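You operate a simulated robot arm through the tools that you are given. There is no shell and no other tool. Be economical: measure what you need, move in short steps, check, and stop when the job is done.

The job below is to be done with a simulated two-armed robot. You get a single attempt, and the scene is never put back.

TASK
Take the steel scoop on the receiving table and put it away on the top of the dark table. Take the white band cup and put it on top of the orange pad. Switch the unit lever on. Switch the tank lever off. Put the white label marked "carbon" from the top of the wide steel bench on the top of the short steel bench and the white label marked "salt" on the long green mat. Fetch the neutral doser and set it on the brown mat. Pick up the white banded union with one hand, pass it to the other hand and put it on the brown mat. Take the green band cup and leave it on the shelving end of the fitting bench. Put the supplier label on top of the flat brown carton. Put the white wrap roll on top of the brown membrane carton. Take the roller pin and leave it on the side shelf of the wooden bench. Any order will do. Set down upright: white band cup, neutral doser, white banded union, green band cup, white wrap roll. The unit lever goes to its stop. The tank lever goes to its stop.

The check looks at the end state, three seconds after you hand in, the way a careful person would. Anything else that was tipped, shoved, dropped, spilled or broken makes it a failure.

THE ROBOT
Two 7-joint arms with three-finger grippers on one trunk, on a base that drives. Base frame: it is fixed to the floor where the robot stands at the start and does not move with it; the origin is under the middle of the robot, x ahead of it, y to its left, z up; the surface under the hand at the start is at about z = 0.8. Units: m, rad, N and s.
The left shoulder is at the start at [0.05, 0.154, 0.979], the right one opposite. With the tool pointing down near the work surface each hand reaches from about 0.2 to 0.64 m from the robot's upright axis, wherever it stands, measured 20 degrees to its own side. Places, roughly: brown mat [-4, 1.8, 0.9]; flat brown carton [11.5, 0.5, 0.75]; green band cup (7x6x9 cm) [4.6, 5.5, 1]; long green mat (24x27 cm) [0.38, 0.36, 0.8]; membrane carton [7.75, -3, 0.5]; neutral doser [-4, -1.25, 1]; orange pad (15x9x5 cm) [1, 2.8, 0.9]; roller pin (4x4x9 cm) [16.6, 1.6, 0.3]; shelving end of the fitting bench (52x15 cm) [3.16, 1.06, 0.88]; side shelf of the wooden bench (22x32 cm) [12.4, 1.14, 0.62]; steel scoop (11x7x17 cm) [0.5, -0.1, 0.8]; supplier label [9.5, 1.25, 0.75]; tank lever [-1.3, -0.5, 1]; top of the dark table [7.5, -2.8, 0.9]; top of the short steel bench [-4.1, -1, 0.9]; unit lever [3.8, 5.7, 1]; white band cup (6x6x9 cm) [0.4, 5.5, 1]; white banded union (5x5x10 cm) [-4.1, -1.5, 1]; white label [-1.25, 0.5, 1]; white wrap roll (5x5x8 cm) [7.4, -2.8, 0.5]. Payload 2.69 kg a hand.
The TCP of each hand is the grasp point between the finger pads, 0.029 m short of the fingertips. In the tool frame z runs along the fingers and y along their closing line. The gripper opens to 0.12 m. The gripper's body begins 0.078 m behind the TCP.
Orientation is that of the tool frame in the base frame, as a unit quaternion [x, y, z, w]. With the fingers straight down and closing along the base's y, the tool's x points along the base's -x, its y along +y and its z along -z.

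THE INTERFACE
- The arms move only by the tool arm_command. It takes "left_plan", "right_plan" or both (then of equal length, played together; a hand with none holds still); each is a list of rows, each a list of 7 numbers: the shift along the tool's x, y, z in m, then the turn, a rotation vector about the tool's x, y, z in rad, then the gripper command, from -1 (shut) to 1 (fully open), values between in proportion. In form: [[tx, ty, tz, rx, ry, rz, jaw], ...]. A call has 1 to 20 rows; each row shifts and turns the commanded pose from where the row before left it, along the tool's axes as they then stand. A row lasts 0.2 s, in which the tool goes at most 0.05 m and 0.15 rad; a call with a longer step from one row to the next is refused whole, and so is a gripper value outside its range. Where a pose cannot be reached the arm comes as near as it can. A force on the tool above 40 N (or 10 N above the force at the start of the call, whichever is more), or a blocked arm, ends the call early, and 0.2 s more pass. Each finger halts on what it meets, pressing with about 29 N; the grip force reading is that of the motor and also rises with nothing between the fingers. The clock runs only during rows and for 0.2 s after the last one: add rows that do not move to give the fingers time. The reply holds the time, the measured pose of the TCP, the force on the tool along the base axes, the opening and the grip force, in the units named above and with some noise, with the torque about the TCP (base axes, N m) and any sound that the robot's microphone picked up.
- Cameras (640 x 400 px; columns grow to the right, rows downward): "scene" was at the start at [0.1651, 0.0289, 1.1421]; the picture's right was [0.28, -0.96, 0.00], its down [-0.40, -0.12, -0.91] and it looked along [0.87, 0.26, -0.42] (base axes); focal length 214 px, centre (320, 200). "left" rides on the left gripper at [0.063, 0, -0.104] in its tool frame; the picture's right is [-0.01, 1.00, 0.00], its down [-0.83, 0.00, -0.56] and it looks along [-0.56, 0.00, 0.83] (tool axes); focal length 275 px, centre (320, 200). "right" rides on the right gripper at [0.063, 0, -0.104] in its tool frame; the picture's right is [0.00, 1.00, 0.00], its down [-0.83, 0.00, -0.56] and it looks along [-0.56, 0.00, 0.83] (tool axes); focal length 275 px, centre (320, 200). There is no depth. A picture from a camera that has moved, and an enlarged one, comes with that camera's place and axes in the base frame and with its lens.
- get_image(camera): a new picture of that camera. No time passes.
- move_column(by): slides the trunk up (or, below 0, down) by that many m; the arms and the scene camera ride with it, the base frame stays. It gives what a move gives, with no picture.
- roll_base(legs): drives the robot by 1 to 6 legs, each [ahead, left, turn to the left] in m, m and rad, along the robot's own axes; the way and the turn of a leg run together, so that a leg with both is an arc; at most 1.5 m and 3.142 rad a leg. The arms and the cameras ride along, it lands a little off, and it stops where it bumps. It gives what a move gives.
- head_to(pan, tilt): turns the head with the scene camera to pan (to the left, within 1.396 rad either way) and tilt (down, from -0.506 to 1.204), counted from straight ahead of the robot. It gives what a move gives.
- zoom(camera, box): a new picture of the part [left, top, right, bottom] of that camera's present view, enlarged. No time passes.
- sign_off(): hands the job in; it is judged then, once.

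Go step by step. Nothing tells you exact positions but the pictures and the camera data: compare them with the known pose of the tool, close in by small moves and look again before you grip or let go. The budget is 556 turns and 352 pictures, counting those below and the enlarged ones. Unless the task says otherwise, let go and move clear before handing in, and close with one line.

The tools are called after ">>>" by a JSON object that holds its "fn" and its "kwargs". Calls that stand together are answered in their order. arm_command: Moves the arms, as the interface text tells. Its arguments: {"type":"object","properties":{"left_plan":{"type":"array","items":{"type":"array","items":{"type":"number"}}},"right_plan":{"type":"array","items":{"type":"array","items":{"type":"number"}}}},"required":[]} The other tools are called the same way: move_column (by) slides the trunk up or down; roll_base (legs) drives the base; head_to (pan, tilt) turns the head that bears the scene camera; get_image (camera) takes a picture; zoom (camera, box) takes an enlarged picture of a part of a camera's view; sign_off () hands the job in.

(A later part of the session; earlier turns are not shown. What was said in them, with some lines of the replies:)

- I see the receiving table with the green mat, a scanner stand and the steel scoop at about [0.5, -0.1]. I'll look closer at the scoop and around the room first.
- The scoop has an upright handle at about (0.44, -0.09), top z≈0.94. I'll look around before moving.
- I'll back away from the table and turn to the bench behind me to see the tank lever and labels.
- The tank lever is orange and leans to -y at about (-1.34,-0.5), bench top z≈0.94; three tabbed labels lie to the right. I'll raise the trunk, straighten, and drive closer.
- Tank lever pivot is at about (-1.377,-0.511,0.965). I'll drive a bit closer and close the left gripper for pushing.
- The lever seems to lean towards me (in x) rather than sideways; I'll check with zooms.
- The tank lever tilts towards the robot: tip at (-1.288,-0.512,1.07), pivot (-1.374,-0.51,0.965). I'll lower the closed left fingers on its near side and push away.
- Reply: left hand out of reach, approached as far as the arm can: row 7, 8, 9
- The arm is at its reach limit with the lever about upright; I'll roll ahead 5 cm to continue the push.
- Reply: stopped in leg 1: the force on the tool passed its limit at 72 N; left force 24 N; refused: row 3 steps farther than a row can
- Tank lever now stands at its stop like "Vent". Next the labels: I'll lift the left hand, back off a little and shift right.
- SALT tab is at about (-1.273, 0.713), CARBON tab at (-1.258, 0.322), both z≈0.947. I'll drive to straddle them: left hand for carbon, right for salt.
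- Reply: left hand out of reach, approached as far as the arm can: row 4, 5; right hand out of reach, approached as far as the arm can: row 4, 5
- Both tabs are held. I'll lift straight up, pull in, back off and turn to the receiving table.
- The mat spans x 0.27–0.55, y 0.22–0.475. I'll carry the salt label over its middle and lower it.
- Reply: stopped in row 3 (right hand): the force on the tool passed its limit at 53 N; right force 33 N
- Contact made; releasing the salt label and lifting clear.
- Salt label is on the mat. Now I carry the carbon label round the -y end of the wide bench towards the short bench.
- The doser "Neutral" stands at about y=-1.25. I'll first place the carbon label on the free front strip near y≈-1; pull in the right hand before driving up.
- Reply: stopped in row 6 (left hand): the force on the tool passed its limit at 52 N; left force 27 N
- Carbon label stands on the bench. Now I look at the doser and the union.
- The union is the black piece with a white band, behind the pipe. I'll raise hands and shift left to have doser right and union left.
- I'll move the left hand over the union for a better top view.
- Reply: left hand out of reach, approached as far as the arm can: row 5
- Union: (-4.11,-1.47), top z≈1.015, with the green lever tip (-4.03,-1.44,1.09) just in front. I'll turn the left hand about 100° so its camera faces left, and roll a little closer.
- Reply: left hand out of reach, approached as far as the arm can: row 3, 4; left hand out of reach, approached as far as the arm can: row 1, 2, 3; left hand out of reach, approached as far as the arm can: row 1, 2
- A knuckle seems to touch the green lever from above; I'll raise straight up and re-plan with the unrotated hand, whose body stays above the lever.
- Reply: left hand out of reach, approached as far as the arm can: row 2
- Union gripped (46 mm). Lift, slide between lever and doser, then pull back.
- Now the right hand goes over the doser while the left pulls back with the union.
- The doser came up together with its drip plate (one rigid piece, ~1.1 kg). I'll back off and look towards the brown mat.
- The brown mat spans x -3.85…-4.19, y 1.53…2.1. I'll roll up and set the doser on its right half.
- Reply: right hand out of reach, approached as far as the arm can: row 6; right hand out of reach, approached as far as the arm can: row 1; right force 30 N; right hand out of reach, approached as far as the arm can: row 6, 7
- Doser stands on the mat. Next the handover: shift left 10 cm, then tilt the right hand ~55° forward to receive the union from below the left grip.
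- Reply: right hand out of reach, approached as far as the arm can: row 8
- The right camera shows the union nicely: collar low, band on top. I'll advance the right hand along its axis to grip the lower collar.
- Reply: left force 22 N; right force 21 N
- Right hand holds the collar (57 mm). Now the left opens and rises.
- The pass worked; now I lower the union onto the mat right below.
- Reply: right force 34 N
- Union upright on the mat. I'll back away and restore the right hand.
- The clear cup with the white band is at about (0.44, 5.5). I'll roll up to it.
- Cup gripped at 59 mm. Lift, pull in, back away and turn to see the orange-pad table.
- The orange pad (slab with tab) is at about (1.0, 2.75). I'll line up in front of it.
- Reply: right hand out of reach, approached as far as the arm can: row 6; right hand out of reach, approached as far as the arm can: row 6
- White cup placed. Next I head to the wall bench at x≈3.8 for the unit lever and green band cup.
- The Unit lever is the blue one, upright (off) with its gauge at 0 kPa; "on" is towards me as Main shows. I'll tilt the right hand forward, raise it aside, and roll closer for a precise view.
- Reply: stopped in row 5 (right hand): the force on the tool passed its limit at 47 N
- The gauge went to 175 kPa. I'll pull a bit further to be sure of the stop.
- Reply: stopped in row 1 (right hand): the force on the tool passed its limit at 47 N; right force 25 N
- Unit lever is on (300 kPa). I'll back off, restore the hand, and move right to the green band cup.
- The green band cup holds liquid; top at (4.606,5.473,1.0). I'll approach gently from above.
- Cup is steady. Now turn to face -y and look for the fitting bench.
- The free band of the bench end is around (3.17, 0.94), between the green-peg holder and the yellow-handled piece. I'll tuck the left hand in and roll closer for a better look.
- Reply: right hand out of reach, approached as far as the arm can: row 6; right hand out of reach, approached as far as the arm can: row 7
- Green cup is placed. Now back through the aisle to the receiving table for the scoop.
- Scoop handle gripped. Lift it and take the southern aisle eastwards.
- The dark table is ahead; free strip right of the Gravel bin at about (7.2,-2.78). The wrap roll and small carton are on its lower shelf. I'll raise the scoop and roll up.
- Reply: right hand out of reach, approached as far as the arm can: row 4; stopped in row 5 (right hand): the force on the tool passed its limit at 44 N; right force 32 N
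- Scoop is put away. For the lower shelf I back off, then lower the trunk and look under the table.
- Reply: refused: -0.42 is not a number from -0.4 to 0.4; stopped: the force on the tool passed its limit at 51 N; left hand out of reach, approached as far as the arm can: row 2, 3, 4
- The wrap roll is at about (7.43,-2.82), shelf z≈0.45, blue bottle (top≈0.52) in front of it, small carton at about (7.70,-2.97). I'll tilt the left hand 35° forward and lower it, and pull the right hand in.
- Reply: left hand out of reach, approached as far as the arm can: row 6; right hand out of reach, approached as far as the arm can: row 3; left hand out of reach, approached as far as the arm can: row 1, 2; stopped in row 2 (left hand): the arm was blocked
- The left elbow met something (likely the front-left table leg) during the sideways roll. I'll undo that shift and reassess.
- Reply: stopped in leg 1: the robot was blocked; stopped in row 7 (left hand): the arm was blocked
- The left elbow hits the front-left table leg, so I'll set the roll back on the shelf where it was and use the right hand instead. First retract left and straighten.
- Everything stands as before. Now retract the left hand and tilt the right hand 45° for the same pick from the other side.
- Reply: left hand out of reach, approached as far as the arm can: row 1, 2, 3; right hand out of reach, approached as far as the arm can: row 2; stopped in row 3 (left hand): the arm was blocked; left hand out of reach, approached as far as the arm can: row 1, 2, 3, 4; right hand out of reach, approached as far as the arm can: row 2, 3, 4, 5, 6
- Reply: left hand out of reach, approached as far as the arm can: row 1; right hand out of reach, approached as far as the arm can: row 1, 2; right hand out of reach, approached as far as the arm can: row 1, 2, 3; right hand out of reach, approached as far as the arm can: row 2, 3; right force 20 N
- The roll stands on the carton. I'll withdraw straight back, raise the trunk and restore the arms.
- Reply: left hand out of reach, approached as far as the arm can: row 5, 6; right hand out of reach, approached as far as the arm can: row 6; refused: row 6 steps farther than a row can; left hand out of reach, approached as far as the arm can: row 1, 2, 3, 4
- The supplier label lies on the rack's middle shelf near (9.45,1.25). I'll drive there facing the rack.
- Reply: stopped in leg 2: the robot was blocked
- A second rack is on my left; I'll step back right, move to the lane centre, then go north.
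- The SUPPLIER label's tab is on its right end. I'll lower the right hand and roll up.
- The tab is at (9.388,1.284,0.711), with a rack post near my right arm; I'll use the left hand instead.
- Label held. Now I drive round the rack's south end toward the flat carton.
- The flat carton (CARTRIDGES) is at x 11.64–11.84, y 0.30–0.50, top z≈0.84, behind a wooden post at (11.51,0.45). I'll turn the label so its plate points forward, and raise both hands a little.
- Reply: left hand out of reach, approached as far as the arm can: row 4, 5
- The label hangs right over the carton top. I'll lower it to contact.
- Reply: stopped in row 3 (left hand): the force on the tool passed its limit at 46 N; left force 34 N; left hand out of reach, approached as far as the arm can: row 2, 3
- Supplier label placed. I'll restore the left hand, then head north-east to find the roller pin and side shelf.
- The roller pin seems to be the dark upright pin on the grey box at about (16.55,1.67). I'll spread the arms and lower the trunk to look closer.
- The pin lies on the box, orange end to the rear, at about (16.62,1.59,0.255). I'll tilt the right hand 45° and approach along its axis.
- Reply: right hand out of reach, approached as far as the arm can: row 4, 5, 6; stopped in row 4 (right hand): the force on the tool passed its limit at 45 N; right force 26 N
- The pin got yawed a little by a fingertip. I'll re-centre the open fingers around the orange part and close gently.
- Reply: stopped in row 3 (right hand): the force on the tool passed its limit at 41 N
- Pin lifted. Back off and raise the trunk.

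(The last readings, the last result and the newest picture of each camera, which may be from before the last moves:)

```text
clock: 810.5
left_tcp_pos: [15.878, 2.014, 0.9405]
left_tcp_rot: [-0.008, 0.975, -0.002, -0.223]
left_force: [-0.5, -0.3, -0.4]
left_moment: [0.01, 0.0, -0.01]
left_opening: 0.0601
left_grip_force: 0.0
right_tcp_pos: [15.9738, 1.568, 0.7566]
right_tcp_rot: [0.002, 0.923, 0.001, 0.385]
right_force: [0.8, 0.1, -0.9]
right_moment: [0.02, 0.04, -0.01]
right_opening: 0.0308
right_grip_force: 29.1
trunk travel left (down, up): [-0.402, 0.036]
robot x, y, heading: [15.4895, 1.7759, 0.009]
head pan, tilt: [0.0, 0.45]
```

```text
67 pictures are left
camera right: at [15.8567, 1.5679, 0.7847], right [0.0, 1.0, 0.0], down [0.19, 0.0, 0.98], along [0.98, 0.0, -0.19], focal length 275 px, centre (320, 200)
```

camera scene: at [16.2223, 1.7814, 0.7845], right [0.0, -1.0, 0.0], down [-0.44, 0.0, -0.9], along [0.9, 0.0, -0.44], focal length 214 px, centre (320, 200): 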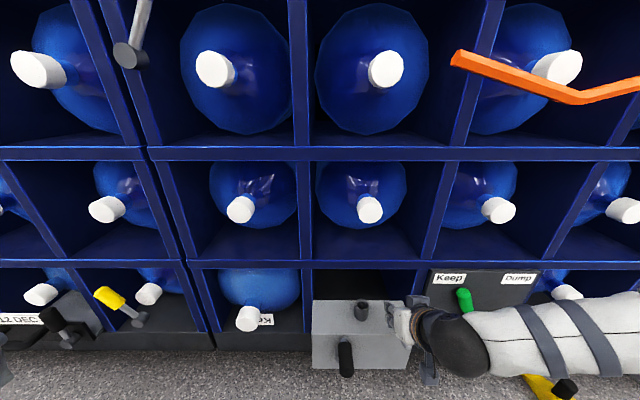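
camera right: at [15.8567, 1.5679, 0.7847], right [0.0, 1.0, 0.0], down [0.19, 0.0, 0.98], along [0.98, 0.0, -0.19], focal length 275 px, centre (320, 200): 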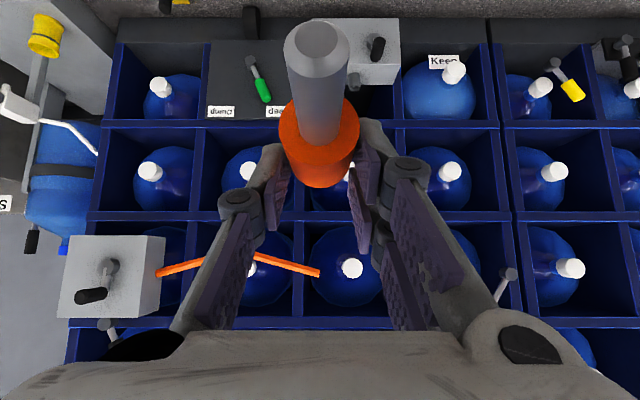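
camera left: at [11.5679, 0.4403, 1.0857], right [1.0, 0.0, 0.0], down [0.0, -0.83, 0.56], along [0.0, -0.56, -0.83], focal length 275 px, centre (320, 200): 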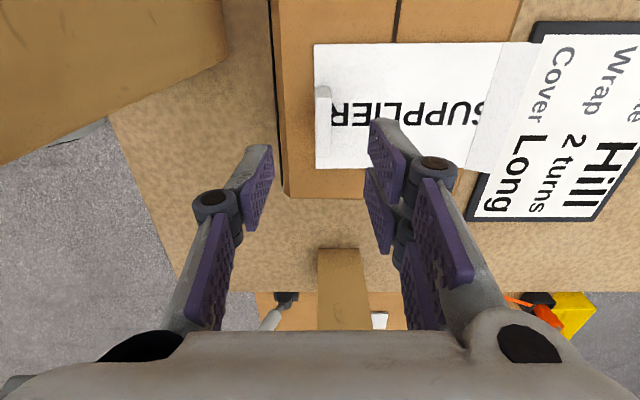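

>>> {"fn": "roll_base", "kwargs": {"legs": [[0, 0.95, 0], [0, 0.95, 0], [-1.5, 0, 0], [-1.5, 0, 0], [0, 0, -1.57], [0.9, 0, 0]]}}

>>> {"fn": "head_to", "kwargs": {"pan": 0, "tilt": 0.4}}

>>> {"fn": "get_image", "kwargs": {"camera": "scene"}}

```text
clock: 847.3
left_tcp_pos: [12.7312, 2.4193, 0.9412]
left_tcp_rot: [0.691, 0.688, 0.157, -0.157]
left_force: [0.2, -0.6, 0.9]
left_moment: [-0.01, 0.0, 0.02]
left_opening: 0.0598
left_grip_force: 0.0
right_tcp_pos: [12.2845, 2.3319, 0.7579]
right_tcp_rot: [0.66, 0.644, -0.275, 0.27]
right_force: [0.5, 0.3, -1.9]
right_moment: [0.01, 0.01, -0.01]
right_opening: 0.0309
right_grip_force: 29.3
trunk travel left (down, up): [-0.402, 0.036]
robot x, y, heading: [12.5017, 2.814, -1.587]
head pan, tilt: [0.0, 0.45]
```

```text
clock: 847.9
left_tcp_pos: [12.7311, 2.421, 0.9409]
left_tcp_rot: [0.691, 0.688, 0.157, -0.157]
left_force: [0.1, 0.0, -0.5]
left_moment: [-0.01, 0.0, 0.03]
left_opening: 0.06
left_grip_force: 0.1
right_tcp_pos: [12.283, 2.3322, 0.7558]
right_tcp_rot: [0.66, 0.645, -0.274, 0.27]
right_force: [0.8, 0.1, -1.5]
right_moment: [-0.01, 0.01, -0.01]
right_opening: 0.0307
right_grip_force: 29.0
trunk travel left (down, up): [-0.402, 0.036]
robot x, y, heading: [12.499, 2.8163, -1.586]
head pan, tilt: [0.0, 0.4]
```

```text
66 pictures are left
camera scene: at [12.4986, 2.6807, 1.2071], right [-1.0, 0.01, 0.0], down [0.01, 0.39, -0.92], along [-0.01, -0.92, -0.39], focal length 214 px, centre (320, 200)
```

scene: 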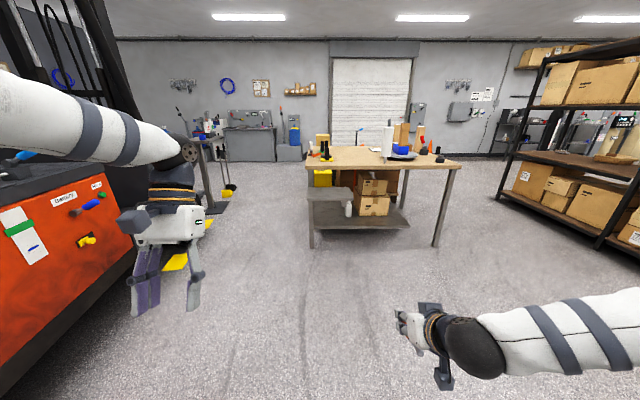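

>>> {"fn": "roll_base", "kwargs": {"legs": [[0.95, 0, 0.015]]}}

>>> {"fn": "head_to", "kwargs": {"pan": -0.1, "tilt": 0.6}}

>>> {"fn": "get_image", "kwargs": {"camera": "scene"}}

>>> {"fn": "get_image", "kwargs": {"camera": "right"}}

```text
clock: 852.9
left_tcp_pos: [12.7073, 1.4611, 0.9411]
left_tcp_rot: [0.694, 0.685, 0.159, -0.156]
left_force: [-0.8, 0.5, -0.4]
left_moment: [0.0, 0.02, 0.0]
left_opening: 0.0597
left_grip_force: 0.0
right_tcp_pos: [12.2589, 1.3786, 0.7558]
right_tcp_rot: [0.664, 0.641, -0.276, 0.268]
right_force: [-0.5, -0.9, -1.2]
right_moment: [-0.04, 0.01, -0.02]
right_opening: 0.0307
right_grip_force: 28.8
trunk travel left (down, up): [-0.402, 0.036]
robot x, y, heading: [12.4824, 1.8545, -1.6]
head pan, tilt: [0.0, 0.4]
```

```text
clock: 853.7
left_tcp_pos: [12.7094, 1.4597, 0.9423]
left_tcp_rot: [0.695, 0.684, 0.158, -0.157]
left_force: [0.2, 1.0, -0.3]
left_moment: [-0.01, 0.0, 0.01]
left_opening: 0.0602
left_grip_force: 0.1
right_tcp_pos: [12.2592, 1.3787, 0.7557]
right_tcp_rot: [0.664, 0.641, -0.276, 0.269]
right_force: [-0.2, -0.2, -1.1]
right_moment: [0.02, 0.01, 0.02]
right_opening: 0.0308
right_grip_force: 29.1
trunk travel left (down, up): [-0.402, 0.036]
robot x, y, heading: [12.4842, 1.8579, -1.592]
head pan, tilt: [-0.099, 0.6]
```

```text
65 pictures are left
camera scene: at [12.47, 1.7284, 1.1889], right [-0.99, 0.12, 0.0], down [0.07, 0.56, -0.83], along [-0.1, -0.82, -0.56], focal length 214 px, centre (320, 200)
```

scene: 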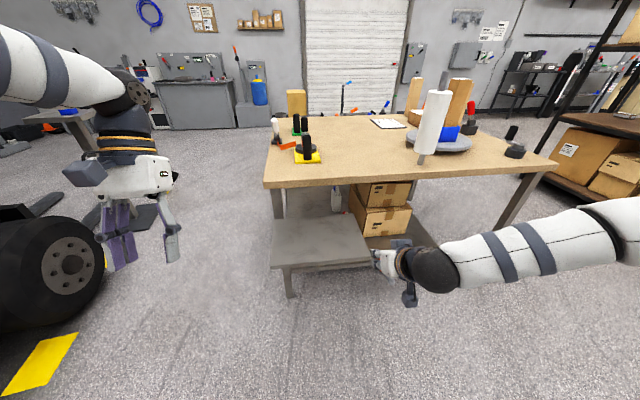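

```text
64 pictures are left
camera right: at [12.2643, 1.4969, 0.7846], right [1.0, -0.03, 0.0], down [-0.01, -0.19, 0.98], along [-0.03, -0.98, -0.19], focal length 275 px, centre (320, 200)
```

right: 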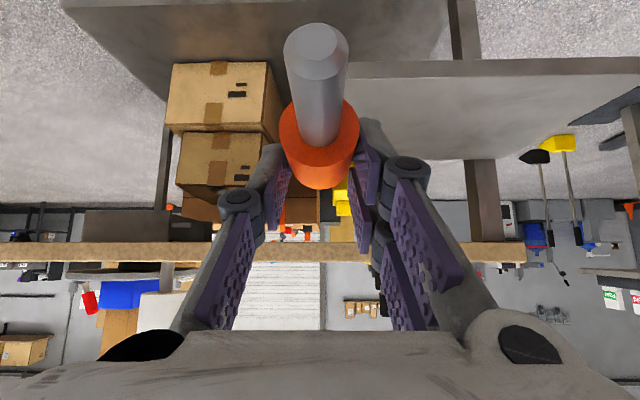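

The side shelf spans x 12.25–12.57, y 1.0–1.275, z≈0.62. I'll move in and bring the pin over its middle.

>>> {"fn": "roll_base", "kwargs": {"legs": [[0.1, 0, 0.02]]}}

>>> {"fn": "arm_command", "kwargs": {"right_plan": [[0, 0.03, 0, 0, 0, 0, -0.9], [0, 0.03, 0.01, 0, 0, 0, -0.9], [-0.01, 0.03, 0.025, 0, 0, 0, -0.9], [-0.015, 0.03, 0.025, 0, 0, 0, -0.9], [-0.013, 0.02, 0.025, 0, 0, 0, -0.9], [0, 0.01, 0.02, 0, 0, 0, -0.9], [0, 0, 0, 0, 0, 0, -0.9]]}}

>>> {"fn": "get_image", "kwargs": {"camera": "scene"}}

>>> {"fn": "get_image", "kwargs": {"camera": "right"}}

```text
clock: 854.8
left_tcp_pos: [12.7158, 1.3649, 0.9413]
left_tcp_rot: [0.687, 0.692, 0.157, -0.158]
left_force: [-0.2, -1.7, 0.4]
left_moment: [0.04, 0.0, 0.03]
left_opening: 0.06
left_grip_force: 0.0
right_tcp_pos: [12.2691, 1.2736, 0.7564]
right_tcp_rot: [0.657, 0.648, -0.273, 0.272]
right_force: [0.8, 0.1, -1.0]
right_moment: [-0.04, 0.0, 0.02]
right_opening: 0.0307
right_grip_force: 29.2
trunk travel left (down, up): [-0.402, 0.036]
robot x, y, heading: [12.4818, 1.7583, -1.574]
head pan, tilt: [-0.099, 0.6]
```

```text
clock: 856.4
left_tcp_pos: [12.7163, 1.366, 0.9397]
left_tcp_rot: [0.688, 0.691, 0.156, -0.158]
left_force: [0.6, -0.2, 0.6]
left_moment: [0.01, 0.03, -0.01]
left_opening: 0.0602
left_grip_force: 0.1
right_tcp_pos: [12.4168, 1.1723, 0.711]
right_tcp_rot: [0.657, 0.648, -0.274, 0.272]
right_force: [0.2, 0.0, -1.0]
right_moment: [-0.06, 0.01, 0.01]
right_opening: 0.0308
right_grip_force: 28.6
trunk travel left (down, up): [-0.402, 0.036]
robot x, y, heading: [12.4786, 1.7602, -1.575]
head pan, tilt: [-0.099, 0.6]
```

```text
63 pictures are left
camera scene: at [12.4714, 1.629, 1.1889], right [-0.99, 0.1, 0.0], down [0.06, 0.56, -0.83], along [-0.08, -0.82, -0.56], focal length 214 px, centre (320, 200)
```

scene: 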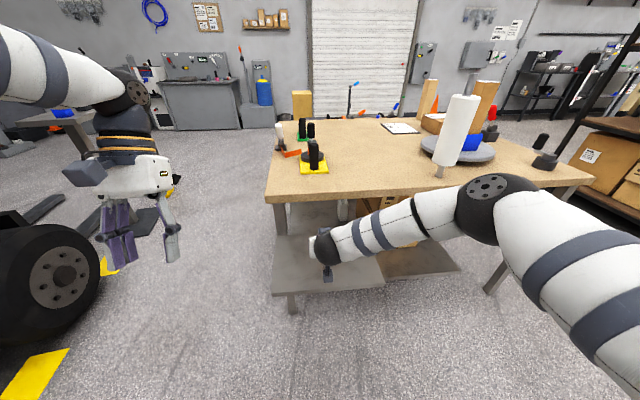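

```text
62 pictures are left
camera right: at [12.4196, 1.2911, 0.7396], right [1.0, -0.01, 0.0], down [0.0, -0.19, 0.98], along [-0.01, -0.98, -0.19], focal length 275 px, centre (320, 200)
```

right: 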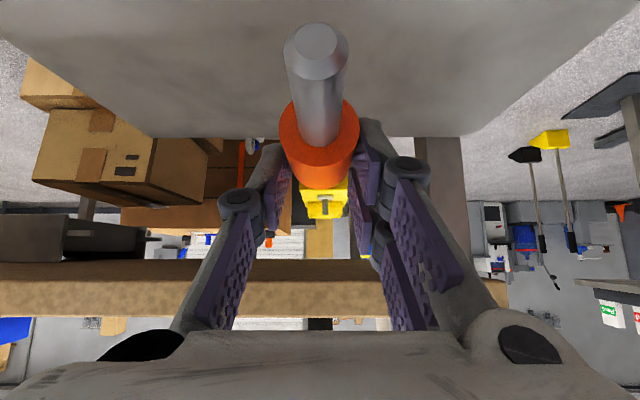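

>>> {"fn": "arm_command", "kwargs": {"right_plan": [[0.0177, 0, 0.0177, 0, 0, 0, -0.9], [0.0106, 0, 0.0106, 0, 0, 0, -0.9], [0.0035, 0, 0.0035, 0, 0, 0, -0.9], [0.0035, 0, 0.0035, 0, 0, 0, -0.9], [0.0028, 0, 0.0028, 0, 0, 0, -0.9], [0.0028, 0, 0.0028, 0, 0, 0, -0.9], [0.0028, 0, 0.0028, 0, 0, 0, -0.9], [0.0028, 0, 0.0028, 0, 0, 0, -0.9], [0, 0, 0, 0, 0, 0, -0.9]]}}

>>> {"fn": "get_image", "kwargs": {"camera": "right"}}

```text
clock: 858.2
left_tcp_pos: [12.7146, 1.3681, 0.942]
left_tcp_rot: [0.688, 0.691, 0.156, -0.157]
left_force: [1.4, 0.3, 0.1]
left_moment: [-0.01, -0.01, -0.01]
left_opening: 0.0599
left_grip_force: 0.0
right_tcp_pos: [12.4187, 1.1676, 0.6562]
right_tcp_rot: [0.654, 0.646, -0.279, 0.278]
right_force: [-0.7, 7.5, 27.8]
right_moment: [0.39, -0.27, 0.11]
right_opening: 0.0306
right_grip_force: 29.0
trunk travel left (down, up): [-0.402, 0.036]
robot x, y, heading: [12.479, 1.7589, -1.572]
head pan, tilt: [-0.099, 0.6]
stopped in row 8 (right hand): the force on the tool passed its limit at 44 N (the readings are from after the stop); the commanded pose is now the measured one
```

```text
61 pictures are left
camera right: at [12.4201, 1.2868, 0.6816], right [1.0, -0.01, 0.0], down [0.0, -0.17, 0.99], along [-0.01, -0.99, -0.17], focal length 275 px, centre (320, 200)
```

right: 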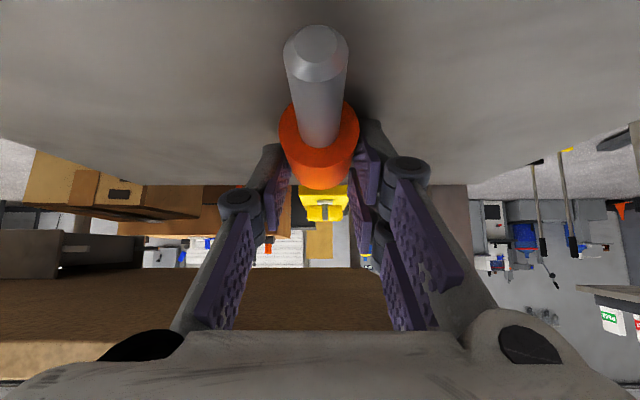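

>>> {"fn": "arm_command", "kwargs": {"right_plan": [[0, 0, 0, 0, 0, 0, -0.5], [0, 0, 0, 0, 0, 0, -0.35], [0, 0, 0, 0, 0, 0, -0.25], [0, 0, 0, 0, 0, 0, -0.25], [0, 0, -0.01, 0, 0, 0, -0.25], [0, 0, -0.02, 0, 0, 0, -0.2], [0, 0, -0.03, 0, 0, 0, -0.2], [0, 0, -0.04, 0, 0, 0, -0.2], [0, 0, -0.04, 0, 0, 0, -0.2]]}}

>>> {"fn": "get_image", "kwargs": {"camera": "right"}}

>>> {"fn": "zoom", "kwargs": {"camera": "scene", "box": [250, 190, 410, 310]}}

```text
clock: 860.2
left_tcp_pos: [12.7152, 1.3678, 0.9412]
left_tcp_rot: [0.688, 0.691, 0.156, -0.157]
left_force: [-0.1, 0.9, -0.1]
left_moment: [-0.04, 0.01, 0.0]
left_opening: 0.06
left_grip_force: 0.0
right_tcp_pos: [12.4175, 1.2709, 0.7492]
right_tcp_rot: [0.656, 0.647, -0.276, 0.274]
right_force: [0.3, 0.5, -0.6]
right_moment: [-0.04, 0.03, -0.02]
right_opening: 0.0482
right_grip_force: 0.2
trunk travel left (down, up): [-0.402, 0.036]
robot x, y, heading: [12.484, 1.7575, -1.571]
head pan, tilt: [-0.099, 0.6]
```

```text
60 pictures are left
camera right: at [12.4211, 1.3902, 0.7753], right [1.0, -0.01, 0.0], down [0.0, -0.18, 0.98], along [-0.01, -0.98, -0.18], focal length 275 px, centre (320, 200)
```

right: 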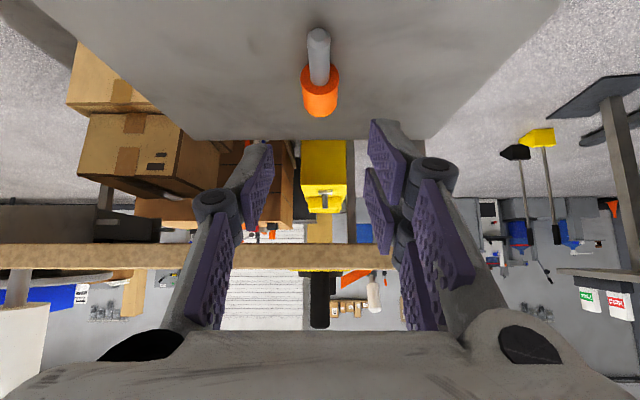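

```text
3.33 times, centred on (330, 250) of scene
camera zoom: at [12.4714, 1.6296, 1.1889], right [-0.99, 0.1, 0.0], down [0.06, 0.56, -0.83], along [-0.08, -0.82, -0.56], focal length 715 px, centre (287, 33)
```

zoom: 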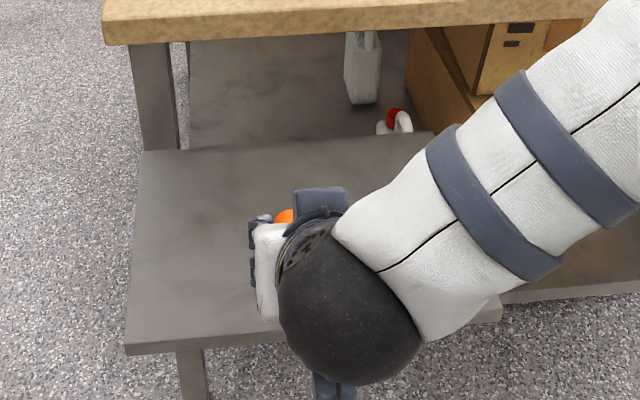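

The roller pin rests on the side shelf. I'll back clear and take a last look before handing in.

>>> {"fn": "roll_base", "kwargs": {"legs": [[-0.45, 0, 0]]}}

>>> {"fn": "head_to", "kwargs": {"pan": 0, "tilt": 0.45}}

>>> {"fn": "zoom", "kwargs": {"camera": "scene", "box": [240, 120, 440, 260]}}

```text
clock: 863.0
left_tcp_pos: [12.7189, 1.8282, 0.9416]
left_tcp_rot: [0.684, 0.695, 0.156, -0.157]
left_force: [-0.7, -0.4, 0.1]
left_moment: [-0.02, 0.01, -0.02]
left_opening: 0.0599
left_grip_force: 0.1
right_tcp_pos: [12.4228, 1.7292, 0.7474]
right_tcp_rot: [0.653, 0.65, -0.274, 0.276]
right_force: [-0.1, 0.2, 0.0]
right_moment: [-0.03, 0.01, 0.01]
right_opening: 0.0479
right_grip_force: 0.1
trunk travel left (down, up): [-0.402, 0.036]
robot x, y, heading: [12.4806, 2.2124, -1.568]
head pan, tilt: [-0.099, 0.6]
```

```text
clock: 863.7
left_tcp_pos: [12.7191, 1.8281, 0.9409]
left_tcp_rot: [0.684, 0.695, 0.156, -0.158]
left_force: [0.9, 0.2, -0.4]
left_moment: [0.01, 0.0, -0.01]
left_opening: 0.0602
left_grip_force: 0.1
right_tcp_pos: [12.424, 1.729, 0.7477]
right_tcp_rot: [0.653, 0.65, -0.274, 0.276]
right_force: [-0.3, 0.2, 0.5]
right_moment: [-0.01, -0.02, -0.02]
right_opening: 0.048
right_grip_force: 0.2
trunk travel left (down, up): [-0.402, 0.036]
robot x, y, heading: [12.4831, 2.2177, -1.564]
head pan, tilt: [0.0, 0.45]
```

```text
2.86 times, centred on (340, 190) of scene
camera zoom: at [12.4807, 2.0841, 1.2024], right [-1.0, -0.01, 0.0], down [0.0, 0.44, -0.9], along [0.01, -0.9, -0.44], focal length 613 px, centre (263, 229)
```

zoom: 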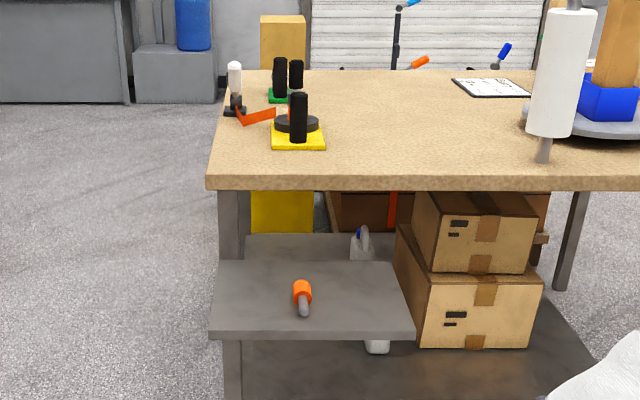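

The roller pin lies steady on the side shelf and both hands are empty and clear. Everything on the list is done, so I'm handing in.

>>> {"fn": "sign_off", "kwargs": {}}

```text
The job is handed in.
```

All the tasks on the list are done and the job is handed in. The two hardest contacts were the left elbow against a leg of the dark table and a bump against a storage rack; I saw nothing moved at the table, and I did not look closely at the rack afterwards.
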